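You operate a simulated robot arm through the tools that you are given. There is no shell and no other tool. Be economical: measure what you need, move in short steps, check, and stop when the job is done.

You run a simulated robot arm. Do the job below in one go: nothing can be reset, and whatever is moved stays where it is left.

TASK
Put things in order on the table top. At the end: the clear glass stands where the white onion box stood; the white onion box is on the red coaster; the white lime jar stands where the clear glass stood; the brown potato from the table top is in the black bowl; whatever was shut is shut again. Leave all else as you found it, and nothing knocked over. Set down upright: onion box.

It is judged by the outcome, as a careful person would: the job done as asked, and still so three seconds after it is handed in. It fails if anything else is knocked over, pushed out of place, dropped, spilled or broken.

THE ROBOT
A 7-joint arm with a two-finger parallel gripper, fixed in place. Base frame: the origin is at the foot of the arm, x ahead of it, y to its left, z up; the work surface is at about z = 0.75. Lengths are in m, angles in rad, forces in N, time in s.
With the tool pointing down near the work surface it reaches from about 0.3 to 0.68 m from the base axis. Its first joint turns from -1.152 to 1.152 rad. Payload 1.57 kg.
Tool frame: the origin (TCP) lies between the finger pads and is the grasp point; the fingertips stand 0.03 m ahead of it; z points along the fingers, y is the line along which they close. Largest opening 0.11 m; finger width 0.024, thickness 0.012; the body of the gripper, 0.048 by 0.112 m, starts 0.078 m behind the TCP.
Orientation is that of the tool frame in the base frame, as a unit quaternion [w, x, y, z]. With the fingers straight down and closing along the base's y, the tool's x points along the base's -x, its y along +y and its z along -z.

THE INTERFACE
- The arm moves only by the tool arm_command. Its argument "deltas" is a list of rows, each a list of 7 numbers: the shift along the base's x, y, z in m, then the turn, a rotation vector about the base's x, y, z in rad, then the finger opening in m, from 0 to 0.11. In form: [[dx, dy, dz, wx, wy, wz, gripper], ...]. A call has 1 to 12 rows; each row shifts and turns the commanded pose from where the row before left it. Rows are played at 5 a second. More than 0.05 m and 0.15 rad between two rows, or a gripper value outside its range, and nothing of the call is played. A pose out of reach is approached as far as the arm can. The call stops where the force on the tool passes 40 N (or 10 N more than at its start, if that is more) or the arm is blocked; 0.2 s more then pass. Each finger travels about 0.108 m/s and halts on what it meets, pressing with about 43 N; the grip force reading is that of the motor and also rises with nothing between the fingers. The clock runs only during rows and for 0.2 s after the last one: add rows that do not move to give the fingers time. It gives the time, the measured TCP pose, the force on the tool (base axes), the opening and the grip force at its end, in the units of the frame above (readings bear some noise), with the torque about the TCP (base axes, N m) and any sound that the robot's microphone picked up.
- Cameras (640 x 400 px; columns grow to the right, rows downward): "scene" is fixed at [0.1622, -0.4006, 1.384]; the picture's right is [0.76, -0.65, 0.00], its down [-0.48, -0.57, -0.67] and it looks along [0.43, 0.51, -0.74] (base axes); focal length 320 px, centre (320, 200). "wrist" rides on the gripper at [0.07, 0.016, -0.141] in the tool frame; the picture's right is [-0.23, 0.97, 0.00], its down [-0.86, -0.20, -0.48] and it looks along [-0.47, -0.11, 0.88] (tool axes); focal length 222 px, centre (320, 200). There is no depth. A picture from a camera that has moved, and an enlarged one, comes with that camera's place and axes in the base frame and with its lens.
- grab_frame(camera): a new picture of that camera. No time passes.
- inspect(camera, box): a new picture of the part [left, top, right, bottom] of that camera's present view, enlarged. No time passes.
- close_job(): hands the job in; it is judged then, once.

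Work in short steps. Places have to be worked out from the pictures, the camera data and where the tool is seen: move nearer, look again, correct. Check each grasp and each placing, and mend what went wrong. You have 120 turns and 64 pictures in all, those below and enlarged ones among them. Open the gripper and draw the arm clear of the work before you hand the job in, unless the task says otherwise; then end with one line.

The tools are called after "Emit:" as a command line: name --pt "numbers of a row" for each row, then --argument value for the rest, lists and objects as JSON in quotes. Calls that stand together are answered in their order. arm_command: Moves the arm, as the interface text tells. Its arguments: {"type":"object","properties":{"deltas":{"type":"array"}},"required":["deltas"]} The other tools are called the same way: grab_frame (camera) takes a picture; inspect (camera, box) takes an enlarged picture of a part of a camera's view; close_job () hands the job in.

At the start:

```text
t: 0.0
tcp_pos: [0.4713, -0.069, 1.0701]
ee_rot: [0.0, 0.0, 1.0, 0.0]
force: [-0.6, 0.0, -0.4]
torque: [0.0, -0.01, 0.0]
grip_width: 0.11
gripper_force: 0.0
```

scene: 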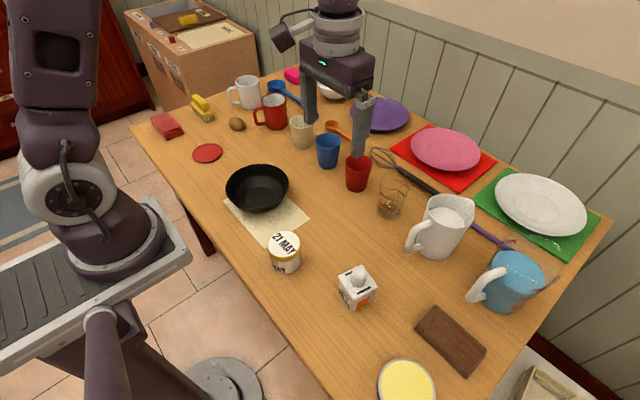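
wrist: 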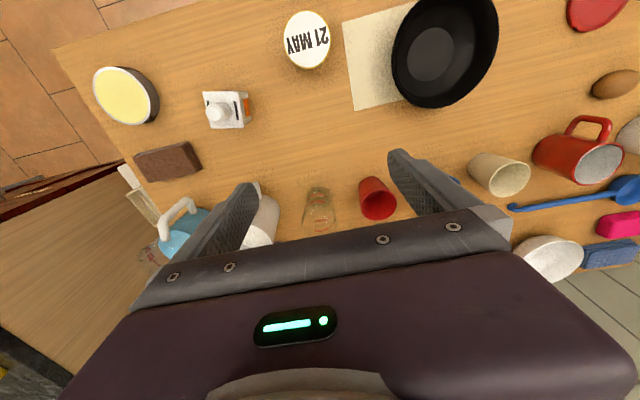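

I'll look closer at the glass, box, jar, and the bowl/coaster/potato area first.

Emit:
inspect --camera "scene" --box '[320, 140, 480, 240]'

Emit:
inspect --camera "scene" --box '[250, 220, 410, 320]'

Emit:
inspect --camera "scene" --box '[130, 70, 338, 220]'

```text
4.00 times, centred on (400, 190) of scene
camera zoom: at [0.1622, -0.4006, 1.384], right [0.76, -0.65, 0.0], down [-0.48, -0.57, -0.67], along [0.43, 0.51, -0.74], focal length 1281 px, centre (0, 240)
```

zoom: 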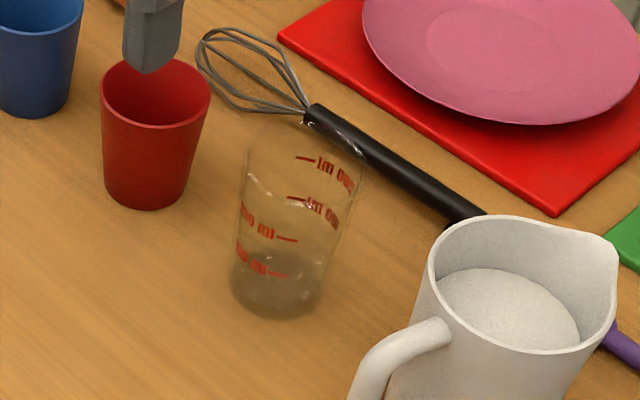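

```text
4.00 times, centred on (330, 270) of scene
camera zoom: at [0.1622, -0.4006, 1.384], right [0.76, -0.65, 0.0], down [-0.48, -0.57, -0.67], along [0.43, 0.51, -0.74], focal length 1281 px, centre (280, -80)
```

zoom: 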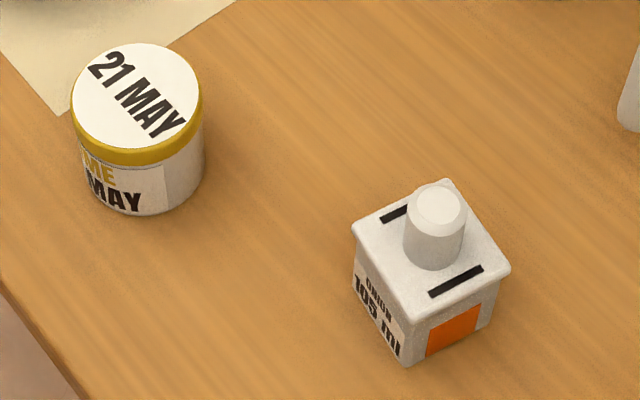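

```text
2.67 times, centred on (234, 145) of scene
camera zoom: at [0.1622, -0.4006, 1.384], right [0.76, -0.65, 0.0], down [-0.48, -0.57, -0.67], along [0.43, 0.51, -0.74], focal length 854 px, centre (549, 347)
```

zoom: 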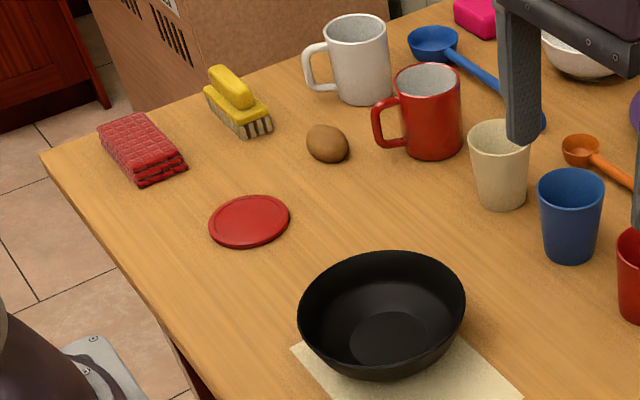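

The jar reads "...ME" (lime), the box ONION, and the glass seems to hold a little liquid, so I'll keep it level. I estimate the box at (0.411,-0.223), yaw about -0.22. I'll move above it and look with the wrist camera.

Emit:
arm_command --pt "-0.015 -0.038 -0.01 0 0 -0.055 0.11" --pt "-0.015 -0.038 -0.03 0 0 -0.055 0.11" --pt "-0.015 -0.039 -0.03 0 0 -0.055 0.11" --pt "-0.015 -0.039 -0.03 0 0 -0.055 0.11" --pt "0 0 0 0 0 0 0.11" --pt "0 0 0 0 0 0 0.11"

Emit:
grab_frame --camera "wrist"

```text
refused: row 2 steps farther than a row can; nothing moved
```

```text
58 pictures are left
camera wrist: at [0.401, -0.0528, 1.2133], right [0.23, 0.97, 0.0], down [0.86, -0.2, 0.48], along [0.47, -0.11, -0.88], focal length 222 px, centre (320, 200)
```

wrist: 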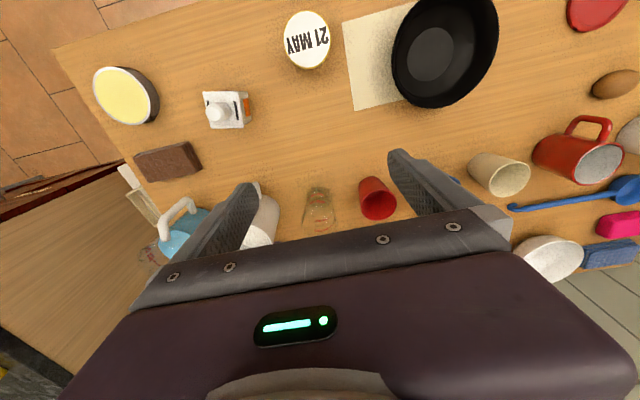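

The steps were a bit over the 0.05 m limit (norm); I'll use smaller ones.

Emit:
arm_command --pt "-0.012 -0.031 -0.02 0 0 -0.044 0.11" --pt "-0.012 -0.031 -0.02 0 0 -0.044 0.11" --pt "-0.012 -0.031 -0.02 0 0 -0.044 0.11" --pt "-0.012 -0.031 -0.02 0 0 -0.044 0.11" --pt "-0.012 -0.03 -0.02 0 0 -0.044 0.11" --pt "0 0 0 0 0 0 0.11" --pt "0 0 0 0 0 0 0.11"

```text
t: 1.6
tcp_pos: [0.4113, -0.2221, 0.9693]
ee_rot: [0.0, 0.109, 0.994, -0.001]
force: [0.7, 0.3, -0.4]
torque: [0.0, 0.02, -0.02]
grip_width: 0.1101
gripper_force: 0.0
```

Arrived; check with the wrist picture.

Emit:
grab_frame --camera "wrist"

```text
57 pictures are left
camera wrist: at [0.3464, -0.1912, 1.1129], right [0.43, 0.9, 0.0], down [0.79, -0.38, 0.48], along [0.43, -0.21, -0.88], focal length 222 px, centre (320, 200)
```

wrist: 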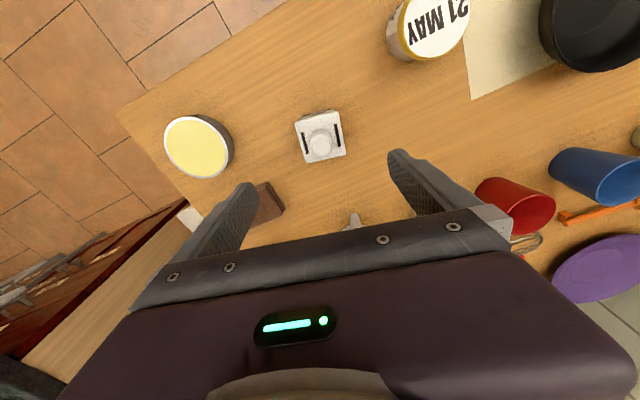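

The box centre computes to (0.4105,-0.2215), yaw matching. Descend and grasp its body with TCP at about z=0.795.

Emit:
arm_command --pt "0 0 -0.044 0 0 0 0.11" --pt "0 0 -0.044 0 0 0 0.11" --pt "0 0 -0.044 0 0 0 0.11" --pt "0 0 -0.042 0 0 -0.01 0.11" --pt "0 0 0 0 0 0 0.11"

Emit:
inspect --camera "scene" --box '[280, 220, 440, 320]'

```text
t: 2.8
tcp_pos: [0.4099, -0.2232, 0.7959]
ee_rot: [0.0, 0.114, 0.993, -0.001]
force: [0.0, 0.9, 0.9]
torque: [0.03, 0.01, 0.02]
grip_width: 0.1098
gripper_force: 0.1
```

```text
4.00 times, centred on (360, 270) of scene
camera zoom: at [0.1622, -0.4006, 1.384], right [0.76, -0.65, 0.0], down [-0.48, -0.57, -0.67], along [0.43, 0.51, -0.74], focal length 1281 px, centre (160, -80)
```

zoom: 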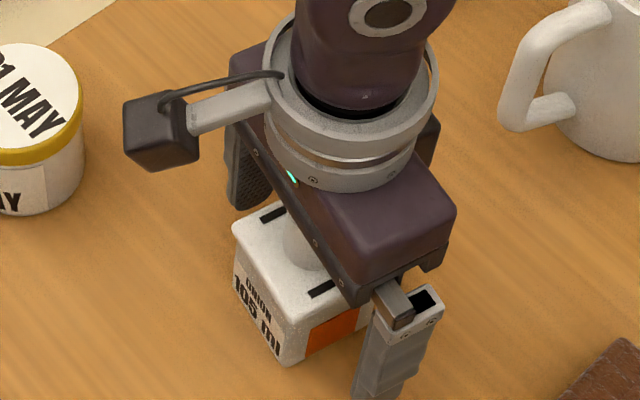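

Fingers straddle the box. Close.

Emit:
arm_command --pt "0 0 0 0 0 0 0.07" --pt "0 0 0 0 0 0 0.04" --pt "0 0 0 0 0 0 0.03" --pt "0 0 0 0 0 0 0.03"

```text
t: 3.8
tcp_pos: [0.4106, -0.222, 0.7969]
ee_rot: [0.0, 0.114, 0.993, 0.0]
force: [-0.1, -0.4, 0.8]
torque: [-0.02, 0.01, 0.02]
grip_width: 0.057
gripper_force: 42.9
```

Grip is firm at 0.057 m. Lift and carry toward the coaster at about (0.392,0.405).

Emit:
arm_command --pt "0 0 0.03 0 0 0 0.03" --pt "0 0 0.045 0 0 0 0.03" --pt "0 0 0.045 0 0 0 0.03" --pt "0 0 0.045 0 0 0 0.03" --pt "0 0.04 0 0 0 0.03 0.03" --pt "0 0.044 0 0 0 0.05 0.03" --pt "0 0.044 0 0 0 0.05 0.03" --pt "0 0.044 0 0 0 0.05 0.03" --pt "0 0.044 0 0 0 0.05 0.03" --pt "0 0.044 0 0 0 0.05 0.03" --pt "0 0.044 0 0 0 0.05 0.03"

Emit:
arm_command --pt "0 0.044 0 0 0 0.05 0.03" --pt "0 0.044 0 0 0 0.05 0.03" --pt "0 0.044 0 0 0 0.05 0.03" --pt "0 0.044 0 0 0 0.05 0.03" --pt "0 0.044 0 0 0 0.05 0.03" --pt "-0.003 0.044 0 0 0 0.05 0.03" --pt "-0.003 0.034 0 0 0 0.05 0.03" --pt "0 0 0 0 0 0 0.03" --pt "0 0 0 0 0 0 0.03"

Emit:
grab_frame --camera "wrist"

Emit:
grab_frame --camera "scene"

```text
t: 6.2
tcp_pos: [0.4119, 0.0818, 0.9629]
ee_rot: [0.0, -0.05, 0.999, 0.0]
force: [-0.1, 0.4, 0.1]
torque: [-0.02, 0.0, 0.03]
grip_width: 0.0301
gripper_force: 0.1
```

```text
t: 8.2
tcp_pos: [0.4058, 0.3801, 0.9611]
ee_rot: [0.0, -0.224, 0.975, 0.0]
force: [0.9, 0.1, -0.1]
torque: [0.0, 0.03, 0.01]
grip_width: 0.0301
gripper_force: 0.0
```

```text
55 pictures are left
camera wrist: at [0.3351, 0.3634, 1.1047], right [-0.22, 0.98, 0.0], down [0.86, 0.19, 0.48], along [0.47, 0.1, -0.88], focal length 222 px, centre (320, 200)
```

wrist: 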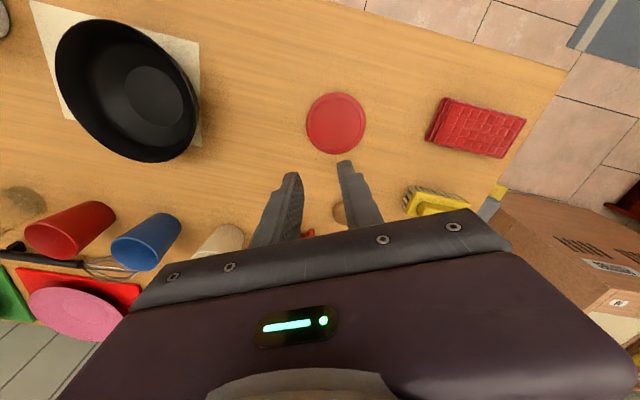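

```text
54 pictures are left
```

scene: 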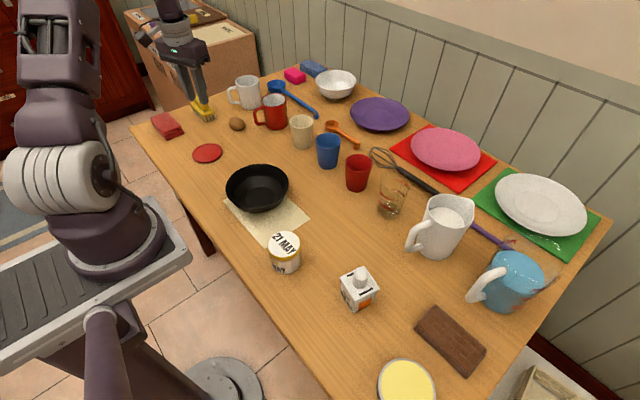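

The box slipped out during the lift and stayed near its spot, still upright. Coaster measured at about (0.388,0.400). I'll inspect the box now.

Emit:
inspect --camera "scene" --box '[320, 250, 400, 320]'

```text
5.71 times, centred on (360, 285) of scene
camera zoom: at [0.1622, -0.4006, 1.384], right [0.76, -0.65, 0.0], down [-0.48, -0.57, -0.67], along [0.43, 0.51, -0.74], focal length 1830 px, centre (91, -286)
```

zoom: 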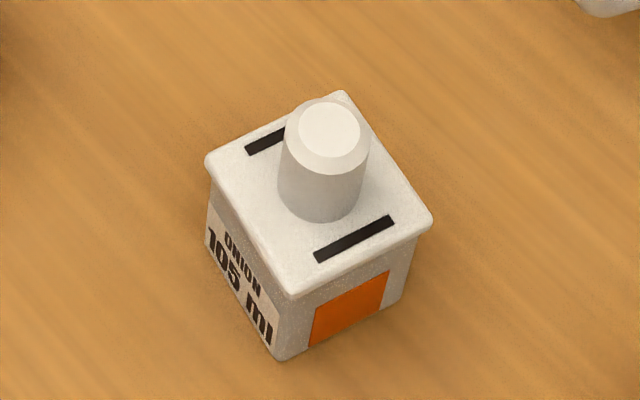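

The box has an overhanging lid rim (widest at the top), so my pads were likely only on its rounded upper edge. I'll return and take a fresh look, then grasp lower and lift slowly.

Emit:
arm_command --pt "0 -0.044 0 0 0 -0.05 0.06" --pt "0 -0.044 0 0 0 -0.05 0.11" --pt "0 -0.044 0 0 0 -0.05 0.11" --pt "0 -0.044 0 0 0 -0.05 0.11" --pt "0 -0.044 0 0 0 -0.05 0.11" --pt "0 -0.044 0 0 0 -0.05 0.11" --pt "0 -0.044 0 0 0 -0.05 0.11"

Emit:
arm_command --pt "0.001 -0.044 0 0 0 -0.05 0.11" --pt "0.001 -0.044 0 0 0 -0.05 0.11" --pt "0.001 -0.044 0 0 0 -0.05 0.11" --pt "0.001 -0.044 0 0 0 -0.05 0.11" --pt "0.001 -0.044 0 0 0 -0.05 0.11" --pt "0.001 -0.044 0 0 0 -0.05 0.11" --pt "0.001 -0.032 0 0 0 -0.05 0.11" --pt "0 0 0 0 0 0 0.11" --pt "0 0 0 0 0 0 0.11"

Emit:
inspect --camera "wrist" --box '[240, 80, 400, 180]'

```text
t: 9.8
tcp_pos: [0.4042, 0.0716, 0.9602]
ee_rot: [0.001, -0.051, 0.999, -0.001]
force: [0.2, -0.3, -0.3]
torque: [-0.02, -0.01, -0.01]
grip_width: 0.1101
gripper_force: 0.0
```

```text
t: 11.8
tcp_pos: [0.4122, -0.2244, 0.962]
ee_rot: [0.0, 0.125, 0.992, -0.001]
force: [0.0, -0.8, 0.5]
torque: [-0.02, 0.0, -0.01]
grip_width: 0.11
gripper_force: 0.1
```

```text
4.00 times, centred on (320, 130) of wrist
camera zoom: at [0.3483, -0.1916, 1.1041], right [0.46, 0.89, 0.0], down [0.78, -0.4, 0.48], along [0.42, -0.22, -0.88], focal length 888 px, centre (320, 480)
```

zoom: 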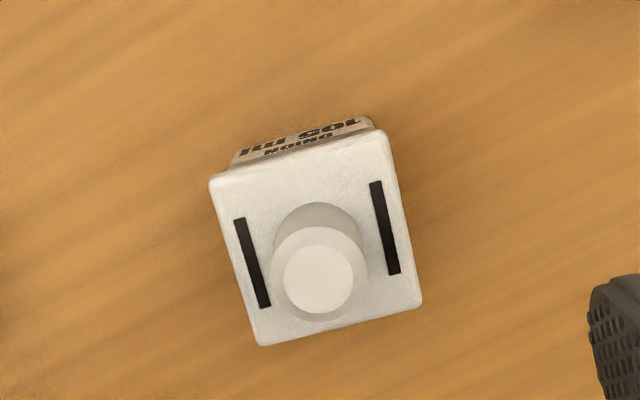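

Box centre (0.411,-0.226), yaw about -0.225. Descend to TCP z about 0.786 (knob top ~0.852, gripper body at 0.864), and close.

Emit:
arm_command --pt "-0.001 -0.0015 -0.045 0 0 0.022 0.11" --pt "0 0 -0.045 0 0 0 0.11" --pt "0 0 -0.045 0 0 0 0.11" --pt "0 0 -0.03 0 0 0 0.11" --pt "0 0 -0.011 0 0 0 0.11" --pt "0 0 0 0 0 0 0.08" --pt "0 0 0 0 0 0 0.05" --pt "0 0 0 0 0 0 0.03" --pt "0 0 0 0 0 0 0.03"

Emit:
arm_command --pt "0 0 0.005 0 0 0 0.03" --pt "0 0 0.005 0 0 0 0.03"

Emit:
inspect --camera "scene" --box '[310, 245, 410, 315]'

```text
t: 13.8
tcp_pos: [0.4104, -0.226, 0.7852]
ee_rot: [0.001, 0.113, 0.994, 0.0]
force: [0.1, 0.4, 0.3]
torque: [0.04, 0.02, 0.01]
grip_width: 0.0571
gripper_force: 43.2
```

```text
t: 14.4
tcp_pos: [0.4107, -0.2254, 0.7949]
ee_rot: [0.0, 0.113, 0.994, 0.0]
force: [-0.1, 0.1, -1.6]
torque: [-0.02, 0.0, 0.01]
grip_width: 0.0569
gripper_force: 43.2
```

```text
5.71 times, centred on (360, 280) of scene
camera zoom: at [0.1622, -0.4006, 1.384], right [0.76, -0.65, 0.0], down [-0.48, -0.57, -0.67], along [0.43, 0.51, -0.74], focal length 1830 px, centre (91, -257)
```

zoom: 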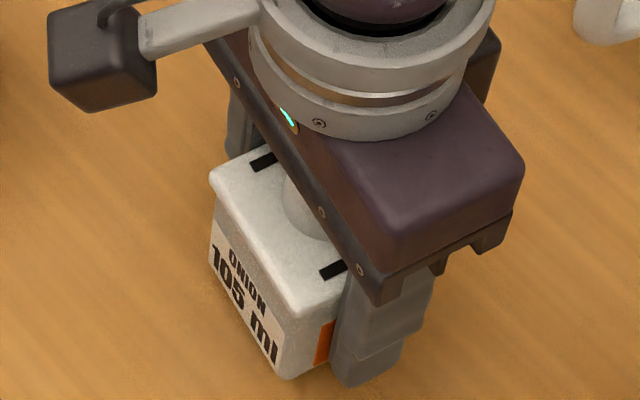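

Force reading -1.6 N says it is carried. Lift a little more, slowly, and check.

Emit:
arm_command --pt "0 0 0.01 0 0 0 0.03" --pt "0 0 0.015 0 0 0 0.03" --pt "0 0 0.02 0 0 0 0.03"

```text
t: 15.2
tcp_pos: [0.4108, -0.226, 0.8404]
ee_rot: [0.001, 0.114, 0.994, -0.001]
force: [0.2, -0.1, -2.1]
torque: [-0.03, 0.0, -0.02]
grip_width: 0.057
gripper_force: 42.9
```

Still held (2.1 N). Continue up, then carry at moderate speed.

Emit:
arm_command --pt "0 0 0.02 0 0 0 0.03" --pt "0 0 0.025 0 0 0 0.03" --pt "0 0 0.025 0 0 0 0.03" --pt "0 0.015 0.01 0 0 0.01 0.03" --pt "0 0.025 0 0 0 0.03 0.03" --pt "0 0.03 0 0 0 0.03 0.03" --pt "0 0.03 0 0 0 0.03 0.03" --pt "0 0.03 0 0 0 0.03 0.03"

```text
t: 17.0
tcp_pos: [0.4099, -0.0952, 0.9202]
ee_rot: [-0.001, 0.048, 0.999, 0.0]
force: [0.3, -0.1, -1.3]
torque: [0.03, 0.01, -0.03]
grip_width: 0.0572
gripper_force: 43.0
```

Still held; continue across toward the coaster.

Emit:
arm_command --pt "0 0.032 0 0 0 0.03 0.03" --pt "0 0.035 0 0 0 0.03 0.03" --pt "0 0.035 0 0 0 0.03 0.03" --pt "0 0.035 0 0 0 0.03 0.03" --pt "0 0.035 0 0 0 0.03 0.03" --pt "0 0.035 0 0 0 0.03 0.03" --pt "0 0.035 0 0 0 0.03 0.03" --pt "0 0.035 0 0 0 0.03 0.03" --pt "0 0.035 0 0 0 0.03 0.03" --pt "0 0.035 0 0 0 0.03 0.03" --pt "0 0.03 0 0 0 0.03 0.03"

```text
t: 19.4
tcp_pos: [0.4109, 0.2818, 0.9197]
ee_rot: [0.0, -0.117, 0.993, 0.0]
force: [1.0, -0.7, -0.9]
torque: [0.01, -0.02, 0.03]
grip_width: 0.057
gripper_force: 43.2
```

Move over the coaster centre (0.388,0.400) and look.

Emit:
arm_command --pt "-0.006 0.032 0 0 0 0.03 0.03" --pt "-0.006 0.032 0 0 0 0.03 0.03" --pt "-0.006 0.032 0 0 0 0.03 0.03" --pt "-0.005 0.022 0 0 0 0.03 0.03" --pt "0 0 -0.03 0 0 0 0.03" --pt "0 0 -0.03 0 0 0 0.03" --pt "0 0 0 0 0 0 0.03"

Emit:
grab_frame --camera "wrist"

Emit:
inspect --camera "scene" --box '[130, 80, 290, 180]'

```text
t: 21.0
tcp_pos: [0.3877, 0.399, 0.8597]
ee_rot: [-0.001, -0.176, 0.984, 0.0]
force: [-0.4, 0.2, -1.3]
torque: [0.02, 0.0, 0.02]
grip_width: 0.0571
gripper_force: 43.0
```

```text
50 pictures are left
camera wrist: at [0.3166, 0.3895, 1.0025], right [-0.12, 0.99, 0.0], down [0.87, 0.11, 0.48], along [0.47, 0.06, -0.88], focal length 222 px, centre (320, 200)
```

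wrist: 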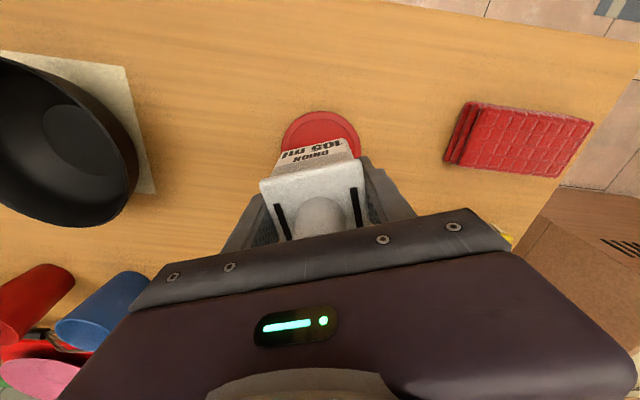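

```text
4.00 times, centred on (210, 130) of scene
camera zoom: at [0.1622, -0.4006, 1.384], right [0.76, -0.65, 0.0], down [-0.48, -0.57, -0.67], along [0.43, 0.51, -0.74], focal length 1281 px, centre (760, 480)
```

zoom: 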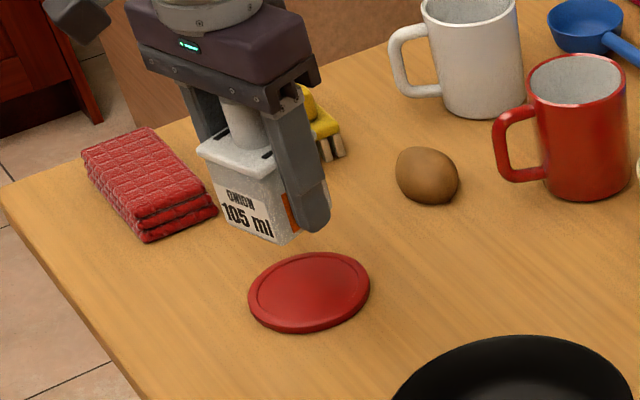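

Box is above the coaster; coaster centre agrees at (0.387,0.400). Descend until contact gently.

Emit:
arm_command --pt "0 0 -0.025 0 0 0 0.03" --pt "0 0 -0.025 0 0 0 0.03" --pt "0 0 -0.012 0 0 0 0.03" --pt "0 0 -0.003 0 0 0 0.03" --pt "0 0 0 0 0 0 0.03"

```text
t: 22.2
tcp_pos: [0.3877, 0.3987, 0.7952]
ee_rot: [0.001, -0.176, 0.984, 0.0]
force: [0.0, -0.1, -2.3]
torque: [0.03, 0.01, 0.0]
grip_width: 0.0573
gripper_force: 43.4
```

Emit:
arm_command --pt "0 0 -0.002 0 0 0 0.03" --pt "0 0 -0.002 0 0 0 0.03" --pt "0 0 0 0 0 0 0.03"

Emit:
inspect --camera "scene" --box '[170, 110, 250, 170]'

```text
t: 23.0
tcp_pos: [0.3879, 0.399, 0.7913]
ee_rot: [0.002, -0.176, 0.984, 0.001]
force: [-4.8, -2.3, 30.8]
torque: [-0.01, 0.04, -0.03]
grip_width: 0.0571
gripper_force: 43.5
```

```text
6.67 times, centred on (210, 140) of scene
camera zoom: at [0.1617, -0.4011, 1.3839], right [0.76, -0.65, 0.0], down [-0.48, -0.57, -0.67], along [0.43, 0.51, -0.74], focal length 2135 px, centre (1053, 600)
```

zoom: 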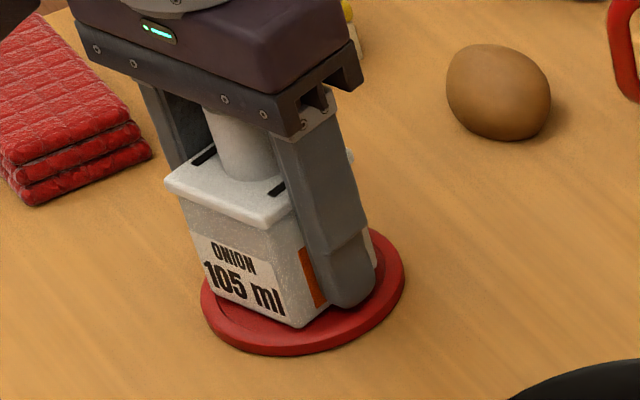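

It's standing on the coaster (contact force 31 N). Ease 1 mm up, open, retreat upward.

Emit:
arm_command --pt "0 0 0.001 0 0 0 0.03" --pt "0 0 0 0 0 0 0.065" --pt "0 0 0 0 0 0 0.09" --pt "0 0 0 0 0 0 0.09" --pt "0 0 0.03 0 0 0 0.09" --pt "0 0 0.045 0 0 0 0.09" --pt "0 0 0.045 0 0 0 0.09" --pt "0 0 0.045 0 0 0 0.09"

Emit:
inspect --camera "scene" --box '[130, 80, 290, 180]'

Emit:
grab_frame --camera "wrist"

```text
t: 24.8
tcp_pos: [0.3888, 0.4, 0.9566]
ee_rot: [0.0, -0.176, 0.984, 0.0]
force: [-0.2, -1.0, -0.2]
torque: [-0.01, 0.03, -0.03]
grip_width: 0.0902
gripper_force: 0.0
```

```text
4.00 times, centred on (210, 130) of scene
camera zoom: at [0.1622, -0.4006, 1.384], right [0.76, -0.65, 0.0], down [-0.48, -0.57, -0.67], along [0.43, 0.51, -0.74], focal length 1281 px, centre (760, 480)
```

zoom: 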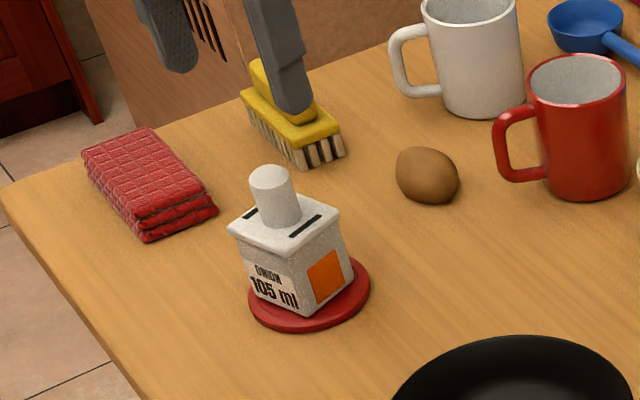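

```text
46 pictures are left
camera wrist: at [0.3176, 0.3905, 1.1002], right [-0.12, 0.99, 0.0], down [0.87, 0.11, 0.48], along [0.47, 0.06, -0.88], focal length 222 px, centre (320, 200)
```

wrist: 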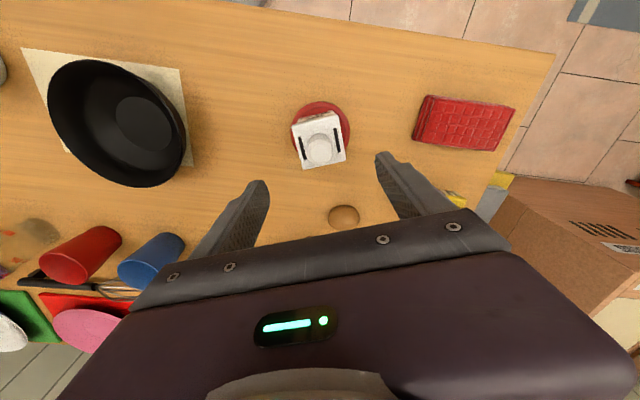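

Onion box is on the coaster, upright. Next the nearby potato (about (0.523,0.458)); first approach and look.

Emit:
arm_command --pt "0.03 0.01 0 0 0 0 0.09" --pt "0.03 0.01 0 0 0 0 0.09" --pt "0.03 0.01 0 0 0 0 0.09" --pt "0.01 0.01 -0.02 0 0 0 0.09" --pt "0 0 0 0 0 0 0.09" --pt "0 0 0 0 0 0 0.09"

Emit:
grab_frame --camera "wrist"

```text
t: 26.2
tcp_pos: [0.4871, 0.4396, 0.9367]
ee_rot: [0.0, -0.176, 0.984, -0.001]
force: [0.8, 0.0, 0.4]
torque: [0.01, 0.0, -0.01]
grip_width: 0.0898
gripper_force: 0.0
```

```text
45 pictures are left
camera wrist: at [0.417, 0.4297, 1.0796], right [-0.12, 0.99, 0.0], down [0.87, 0.11, 0.48], along [0.47, 0.06, -0.88], focal length 222 px, centre (320, 200)
```

wrist: 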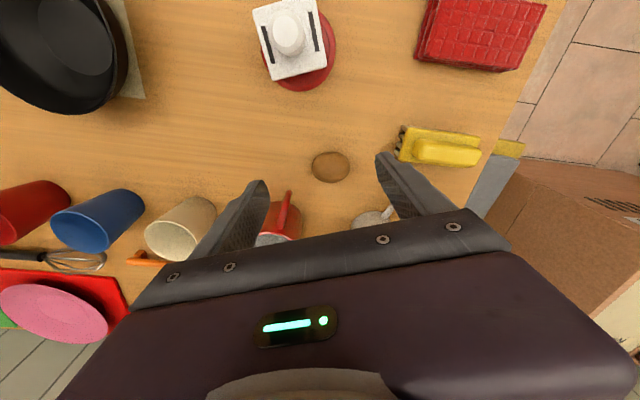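

Potato at (0.526,0.459). I'll turn to close along y (clear of the mug handle and brush), and go above it to test reach.

Emit:
arm_command --pt "0.013 0.006 -0.01 0 0 -0.12 0.09" --pt "0.013 0.006 -0.015 0 0 -0.12 0.09" --pt "0.013 0.007 -0.015 0 0 -0.114 0.09" --pt "0 0 0 0 0 0 0.09" --pt "0 0 0 0 0 0 0.09"

Emit:
grab_frame --camera "wrist"

```text
t: 27.4
tcp_pos: [0.5041, 0.4215, 0.8854]
ee_rot: [-0.014, -0.011, 1.0, -0.019]
force: [0.4, 0.5, 0.7]
torque: [0.0, 0.0, 0.0]
grip_width: 0.0899
gripper_force: 0.1
out of reach, approached as far as the arm can: row 1, 2, 3
```

```text
44 pictures are left
camera wrist: at [0.438, 0.4418, 1.0291], right [0.2, 0.98, -0.04], down [0.87, -0.16, 0.46], along [0.44, -0.13, -0.89], focal length 222 px, centre (320, 200)
```

wrist: 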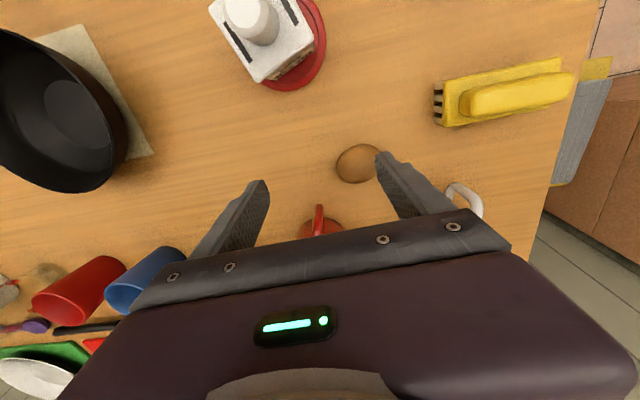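

Out of reach with the tool straight down; I'll tilt the fingers forward (+x) by about 0.4 rad about y, which brings the wrist back within reach.

Emit:
arm_command --pt "0 0 0.01 0 -0.1 0 0.09" --pt "0 0 0.01 0 -0.1 0 0.09" --pt "0 0 0.01 0 -0.1 0 0.09" --pt "0 0 0 0 -0.1 0 0.09" --pt "0 0 0 0 0 0 0.09" --pt "0 0 0 0 0 0 0.09"

Emit:
grab_frame --camera "wrist"

```text
t: 28.8
tcp_pos: [0.5118, 0.4345, 0.9229]
ee_rot: [0.2, 0.0, 0.98, 0.001]
force: [-0.1, 0.7, 0.4]
torque: [-0.04, 0.01, 0.01]
grip_width: 0.09
gripper_force: 0.0
out of reach, approached as far as the arm can: row 1, 2
```

```text
43 pictures are left
camera wrist: at [0.3923, 0.4511, 1.027], right [0.21, 0.97, 0.09], down [0.6, -0.2, 0.77], along [0.77, -0.11, -0.63], focal length 222 px, centre (320, 200)
```

wrist: 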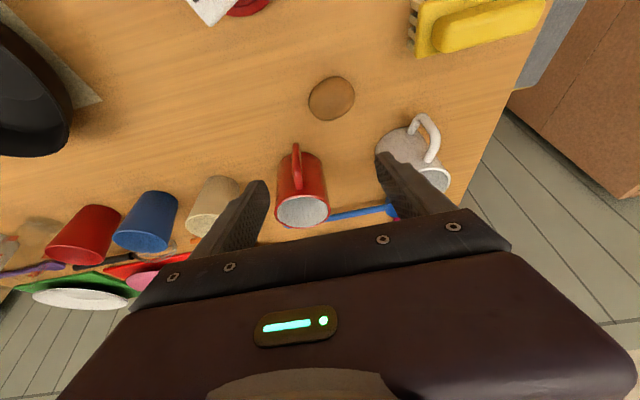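

Now within reach with exact orientation; potato confirmed at (0.525,0.460). Move over and descend partway, then check.

Emit:
arm_command --pt "0.004 0.013 0 0 0 0 0.085" --pt "0.003 0.0125 -0.01 0 0 0 0.085" --pt "0 0 -0.03 0 0 0 0.085" --pt "0 0 -0.03 0 0 0 0.085" --pt "0 0 0 0 0 0 0.085"

Emit:
grab_frame --camera "wrist"

Emit:
inspect --camera "scene" --box '[150, 60, 310, 160]'

```text
t: 30.0
tcp_pos: [0.5174, 0.4589, 0.8526]
ee_rot: [0.198, 0.001, 0.98, 0.0]
force: [-0.2, 0.3, -0.1]
torque: [0.01, -0.02, 0.02]
grip_width: 0.0851
gripper_force: 0.1
```

```text
42 pictures are left
camera wrist: at [0.3987, 0.476, 0.956], right [0.21, 0.97, 0.09], down [0.6, -0.2, 0.77], along [0.77, -0.11, -0.63], focal length 222 px, centre (320, 200)
```

wrist: 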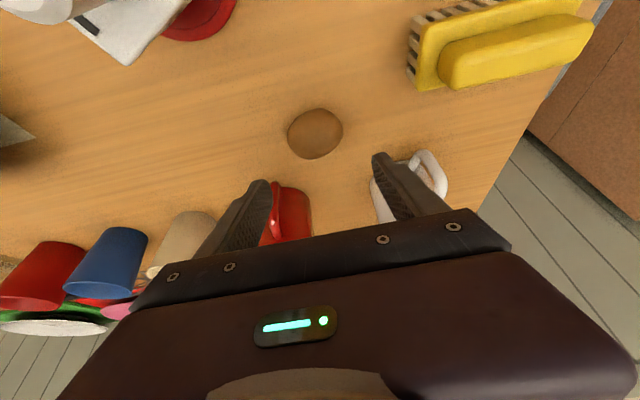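

```text
4.00 times, centred on (230, 110) of scene
camera zoom: at [0.1622, -0.4006, 1.384], right [0.76, -0.65, 0.0], down [-0.48, -0.57, -0.67], along [0.43, 0.51, -0.74], focal length 1281 px, centre (680, 560)
```

zoom: 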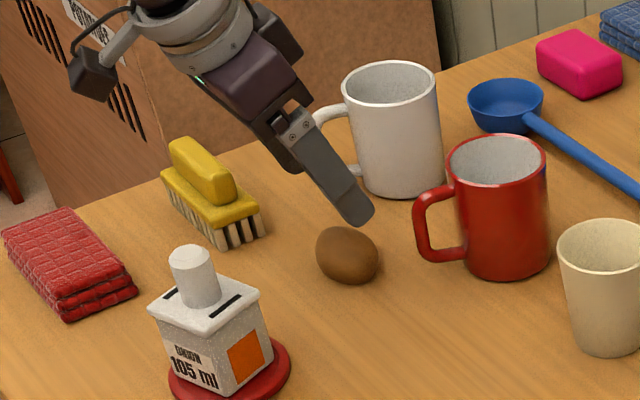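

Aligned (potato re-measured (0.524,0.460)). Descend to z 0.786 and close.

Emit:
arm_command --pt "0.001 0.001 -0.03 0 0 0 0.085" --pt "0 0 -0.025 0 0 0 0.085" --pt "0 0 -0.011 0 0 0 0.085" --pt "0 0 0 0 0 0 0.06" --pt "0 0 0 0 0 0 0.045" --pt "0 0 0 0 0 0 0.035" --pt "0 0 0 0 0 0 0.03"

Emit:
inspect --camera "scene" --box '[150, 60, 310, 160]'

```text
t: 31.6
tcp_pos: [0.5201, 0.4621, 0.7852]
ee_rot: [0.199, 0.001, 0.98, 0.0]
force: [-0.1, -0.1, -0.2]
torque: [-0.01, 0.02, -0.03]
grip_width: 0.0561
gripper_force: 43.2
```

```text
4.00 times, centred on (230, 110) of scene
camera zoom: at [0.1622, -0.4006, 1.384], right [0.76, -0.65, 0.0], down [-0.48, -0.57, -0.67], along [0.43, 0.51, -0.74], focal length 1281 px, centre (680, 560)
```

zoom: 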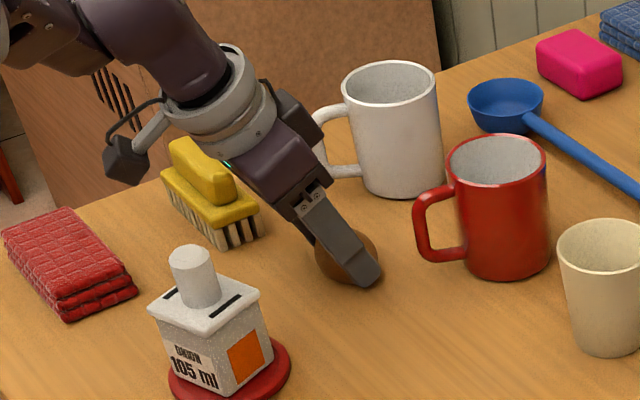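

Potato gripped (0.056 m). Lift slowly and check.

Emit:
arm_command --pt "0 0 0.005 0 0 0 0.03" --pt "0 0 0.01 0 0 0 0.03" --pt "0 0 0.02 0 0 0 0.03" --pt "0 0 0.025 0 0 0 0.03" --pt "0 0 0.03 0 0 0 0.03" --pt "0 0 0.03 0 0 0 0.03" --pt "0 0 0 0 0 0 0.03"

```text
t: 33.2
tcp_pos: [0.5196, 0.4606, 0.9065]
ee_rot: [0.199, 0.0, 0.98, 0.0]
force: [0.3, -0.3, -0.6]
torque: [0.04, -0.01, -0.03]
grip_width: 0.056
gripper_force: 43.0
```

Held. Carry over to the bowl (centre ≈ (0.41,0.148)) while untilting the tool.

Emit:
arm_command --pt "-0.012 -0.03 0.01 0 0 0 0.03" --pt "-0.012 -0.035 0.01 0 0.05 0 0.03" --pt "-0.012 -0.035 0 0 0.05 0 0.03" --pt "-0.012 -0.035 0 0 0.05 0 0.03" --pt "-0.012 -0.035 0 0 0.05 0 0.03" --pt "-0.012 -0.035 0 0 0.05 0 0.03" --pt "-0.012 -0.035 0 0 0.05 0 0.03" --pt "-0.012 -0.035 0 0 0.05 0 0.03" --pt "-0.012 -0.035 0 0 0.05 0 0.03" --pt "0 0 0 0 0 0 0.03" --pt "0 0 0 0 0 0 0.03"

Emit:
grab_frame --camera "wrist"

Emit:
grab_frame --camera "scene"

```text
t: 35.6
tcp_pos: [0.4116, 0.1524, 0.9278]
ee_rot: [0.0, 0.0, 1.0, 0.001]
force: [-0.3, -0.4, -0.4]
torque: [-0.05, 0.03, 0.01]
grip_width: 0.0558
gripper_force: 42.8
```

```text
39 pictures are left
camera wrist: at [0.3417, 0.1677, 1.07], right [0.23, 0.97, 0.0], down [0.85, -0.2, 0.48], along [0.47, -0.11, -0.88], focal length 222 px, centre (320, 200)
```

wrist: 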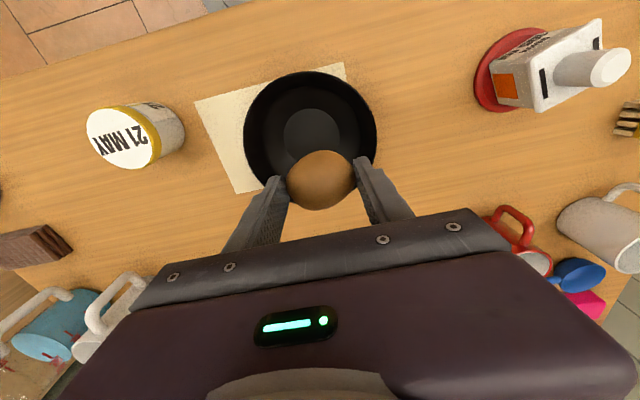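

```text
38 pictures are left
```

scene: 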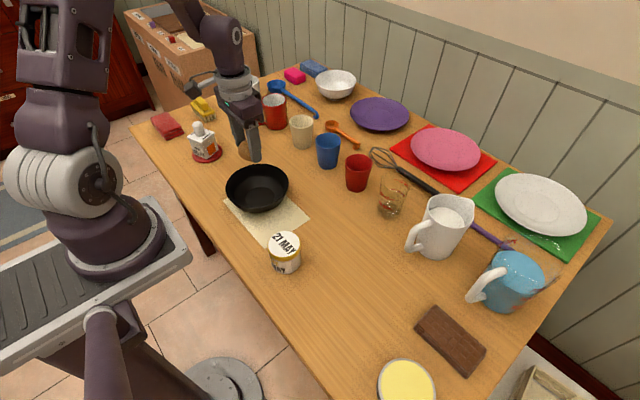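

Bowl centre computes to (0.407,0.144). Lower the potato into it, stopping just above the base.

Emit:
arm_command --pt "-0.004 -0.008 -0.03 0 0 0 0.03" --pt "0 0 -0.04 0 0 0 0.03" --pt "0 0 -0.03 0 0 0 0.03" --pt "0 0 -0.015 0 0 0 0.03" --pt "0 0 -0.01 0 0 0 0.03" --pt "0 0 0 0 0 0 0.03"

Emit:
inspect --camera "scene" --box '[200, 130, 320, 220]'

```text
t: 37.0
tcp_pos: [0.4066, 0.1448, 0.8019]
ee_rot: [0.0, 0.001, 1.0, 0.0]
force: [-0.4, -0.3, -0.4]
torque: [0.02, 0.0, 0.03]
grip_width: 0.0557
gripper_force: 43.0
```

```text
4.44 times, centred on (260, 175) of scene
camera zoom: at [0.1622, -0.4006, 1.384], right [0.76, -0.65, 0.0], down [-0.48, -0.57, -0.67], along [0.43, 0.51, -0.74], focal length 1423 px, centre (587, 311)
```

zoom: 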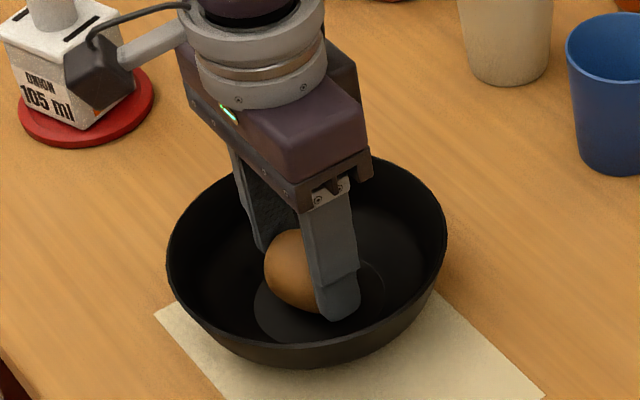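

Potato is just above the bowl's base. Release gently and withdraw.

Emit:
arm_command --pt "0 0 -0.003 0 0 0 0.03" --pt "0 0 0 0 0 0 0.06" --pt "0 0 0 0 0 0 0.068" --pt "0 0 0 0 0 0 0.07" --pt "0 0 0.03 0 0 0 0.07" --pt "0 0 0.04 0 0 0 0.07" --pt "0 0 0.045 0 0 0 0.07" --pt "0 0 0.045 0 0 0 0.07"

Emit:
inspect --camera "scene" --box '[200, 130, 320, 220]'

```text
t: 38.8
tcp_pos: [0.4084, 0.1433, 0.959]
ee_rot: [0.001, 0.0, 1.0, 0.0]
force: [-0.1, 0.6, -0.1]
torque: [0.0, 0.0, 0.03]
grip_width: 0.07
gripper_force: 0.1
```

```text
4.44 times, centred on (260, 175) of scene
camera zoom: at [0.1622, -0.4006, 1.384], right [0.76, -0.65, 0.0], down [-0.48, -0.57, -0.67], along [0.43, 0.51, -0.74], focal length 1423 px, centre (587, 311)
```

zoom: 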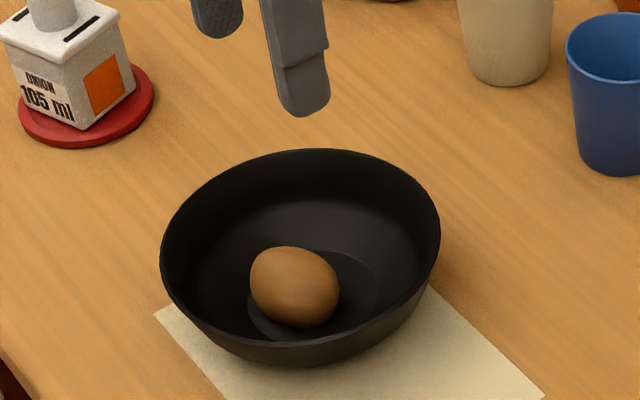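

Potato is in the bowl. Next the glass (about (0.635,-0.115)): move near it and look.

Emit:
arm_command --pt "0.02 -0.03 0.005 0 0 0 0.09" --pt "0.02 -0.035 0.01 0 0 0 0.09" --pt "0.02 -0.035 0.01 0 0 0 0.09" --pt "0.02 -0.035 0.01 0 0 0 0.09" --pt "0.02 -0.035 0.005 0 0 0 0.09" --pt "0.02 -0.035 0 0 0 0 0.09" --pt "0.02 -0.035 0 0 0 0 0.09" --pt "0.01 -0.015 0 0 0 0 0.09" --pt "0 0 0 0 0 0 0.09" --pt "0 0 0 0 0 0 0.09"

Emit:
grab_frame --camera "wrist"

```text
t: 41.0
tcp_pos: [0.558, -0.1116, 0.9997]
ee_rot: [0.0, 0.0, 1.0, -0.001]
force: [0.1, 1.2, -0.1]
torque: [0.0, 0.02, 0.02]
grip_width: 0.09
gripper_force: 0.0
```

```text
35 pictures are left
camera wrist: at [0.488, -0.0952, 1.1423], right [0.23, 0.97, 0.0], down [0.85, -0.2, 0.48], along [0.47, -0.11, -0.88], focal length 222 px, centre (320, 200)
```

wrist: 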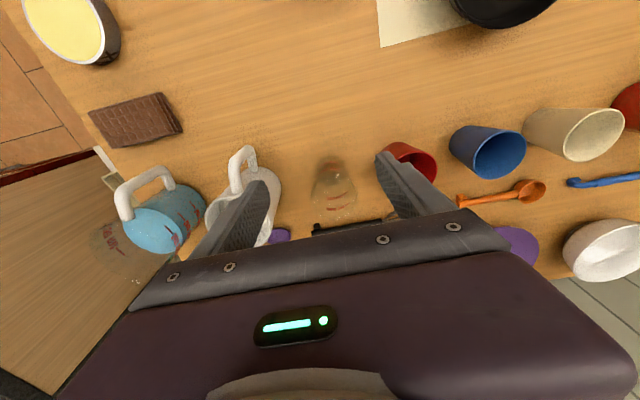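

Let me zoom on the glass and pitcher for heights and gaps.

Emit:
inspect --camera "wrist" --box '[190, 120, 440, 250]'

Emit:
inspect --camera "scene" --box '[330, 150, 490, 270]'

```text
2.56 times, centred on (315, 185) of wrist
camera zoom: at [0.488, -0.0952, 1.1423], right [0.23, 0.97, 0.0], down [0.85, -0.2, 0.48], along [0.47, -0.11, -0.88], focal length 569 px, centre (333, 238)
```

zoom: 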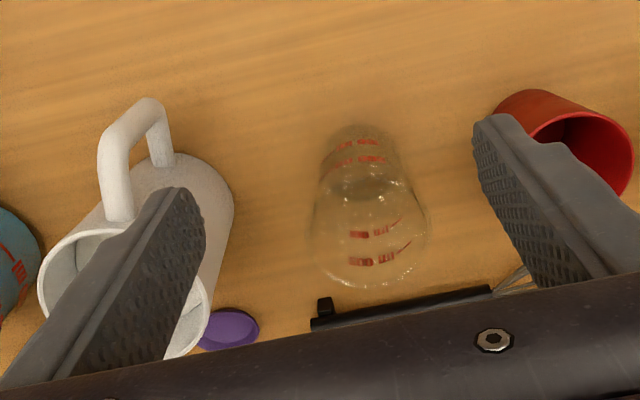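

```text
3.33 times, centred on (410, 210) of scene
camera zoom: at [0.1622, -0.4006, 1.384], right [0.76, -0.65, 0.0], down [-0.48, -0.57, -0.67], along [0.43, 0.51, -0.74], focal length 1068 px, centre (20, 167)
```

zoom: 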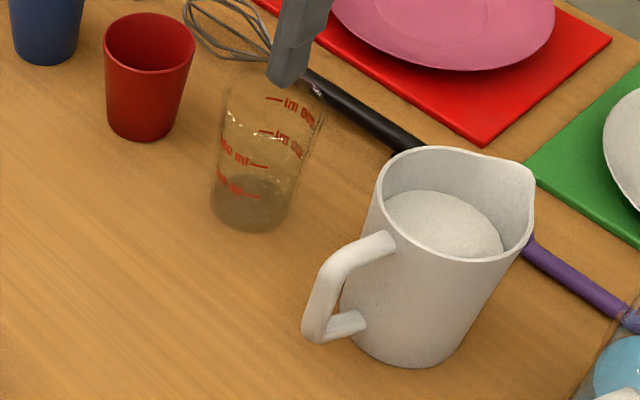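

Glass at (0.637,-0.112), rim z≈0.868, diameter ≈0.063; clearances to pitcher (~0.04) and red cup (~0.02) suffice. Move above and descend partway.

Emit:
arm_command --pt "0.04 -0.0005 0 0 0 0 0.085" --pt "0.039 -0.0005 0 0 0 0 0.085" --pt "0 0 -0.03 0 0 0 0.085" --pt "0 0 -0.04 0 0 0 0.085" --pt "0 0 0 0 0 0 0.085"

Emit:
grab_frame --camera "wrist"

Emit:
inspect --camera "scene" --box '[330, 120, 490, 240]'

```text
t: 42.2
tcp_pos: [0.6356, -0.1123, 0.9274]
ee_rot: [0.0, 0.0, 1.0, 0.001]
force: [-0.1, -0.1, -0.4]
torque: [0.02, -0.01, 0.01]
grip_width: 0.0849
gripper_force: 0.1
```

```text
32 pictures are left
camera wrist: at [0.5663, -0.0955, 1.0708], right [0.23, 0.97, 0.0], down [0.85, -0.2, 0.48], along [0.47, -0.11, -0.88], focal length 222 px, centre (320, 200)
```

wrist: 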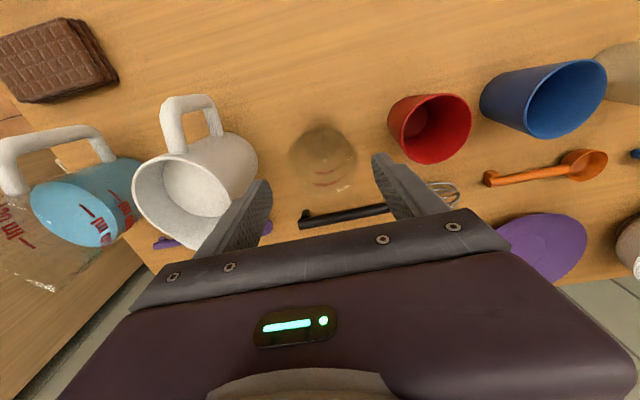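

```text
3.33 times, centred on (410, 180) of scene
camera zoom: at [0.1622, -0.4006, 1.384], right [0.76, -0.65, 0.0], down [-0.48, -0.57, -0.67], along [0.43, 0.51, -0.74], focal length 1068 px, centre (20, 267)
```

zoom: 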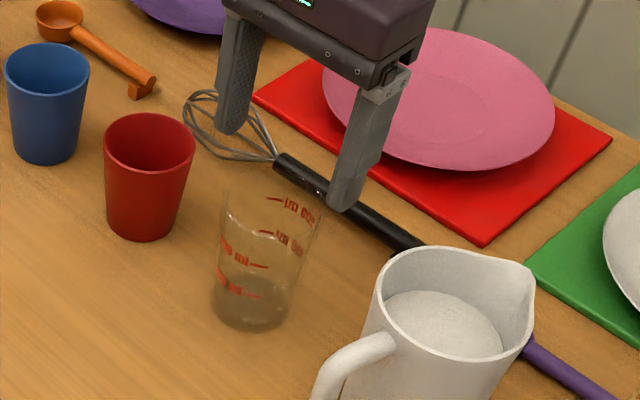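

Aligned. Descend to z≈0.817.

Emit:
arm_command --pt "0.001 0.0015 -0.03 0 0 0 0.087" --pt "0 0 -0.03 0 0 0 0.087" --pt "0 0 -0.03 0 0 0 0.087" --pt "0 0 -0.02 0 0 0 0.087" --pt "0 0 0 0 0 0 0.087"

Emit:
inspect --camera "scene" --box '[330, 120, 490, 240]'

```text
t: 43.4
tcp_pos: [0.6372, -0.1124, 0.8174]
ee_rot: [0.001, 0.0, 1.0, 0.0]
force: [0.1, -0.4, -0.9]
torque: [-0.03, -0.02, -0.01]
grip_width: 0.0869
gripper_force: 0.0
```

```text
3.33 times, centred on (410, 180) of scene
camera zoom: at [0.1622, -0.4006, 1.384], right [0.76, -0.65, 0.0], down [-0.48, -0.57, -0.67], along [0.43, 0.51, -0.74], focal length 1068 px, centre (20, 267)
```

zoom: 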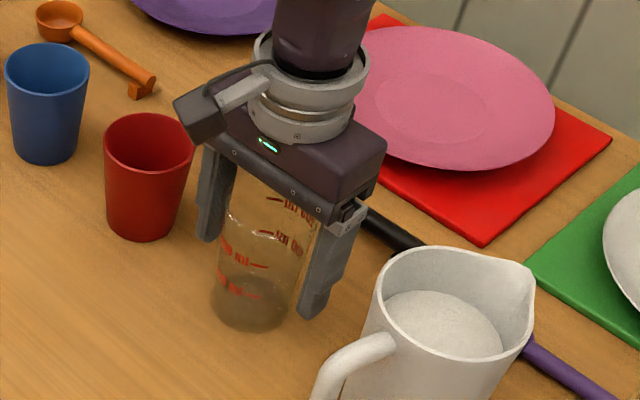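

Glass is between the fingers. Close slowly.

Emit:
arm_command --pt "0 0 0 0 0 0 0.075" --pt "0 0 0 0 0 0 0.065" --pt "0 0 0 0 0 0 0.055" --pt "0 0 0 0 0 0 0.045" --pt "0 0 0 0 0 0 0.045" --pt "0 0 0.003 0 0 0 0.045" --pt "0 0 0.004 0 0 0 0.045" --pt "0 0 0 0 0 0 0.045"

```text
t: 45.2
tcp_pos: [0.6384, -0.1106, 0.8246]
ee_rot: [0.0, 0.0, 1.0, 0.0]
force: [-0.6, -0.8, -2.2]
torque: [-0.01, -0.05, -0.01]
grip_width: 0.0711
gripper_force: 43.0
```

Held (2.2 N, width 0.071). Lift smoothly.

Emit:
arm_command --pt "0 0 0.008 0 0 0 0.045" --pt "0 0 0.014 0 0 0 0.045" --pt "0 0 0.02 0 0 0 0.045" --pt "0 0 0.025 0 0 0 0.045" --pt "0 0 0.025 0 0 0 0.045" --pt "0 0 0.025 0 0 0 0.045" --pt "0 0 0.018 0 0 0 0.045" --pt "0 0 0.008 0 0 0 0.045" --pt "0 0 0 0 0 0 0.045"

Emit:
grab_frame --camera "scene"

```text
t: 47.2
tcp_pos: [0.6381, -0.1114, 0.969]
ee_rot: [0.0, 0.0, 1.0, 0.0]
force: [0.6, -0.4, -1.7]
torque: [-0.03, 0.01, -0.03]
grip_width: 0.0709
gripper_force: 42.9
```

```text
29 pictures are left
```

scene: 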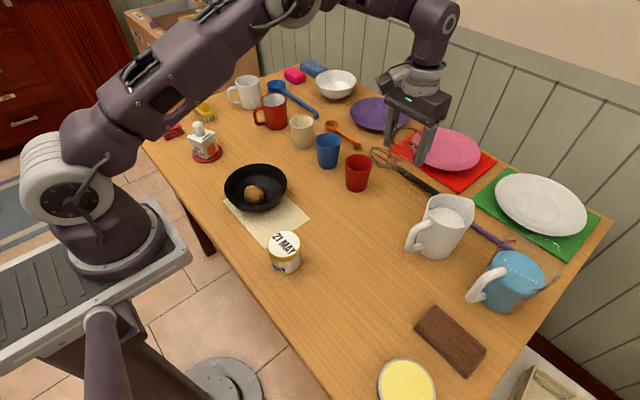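

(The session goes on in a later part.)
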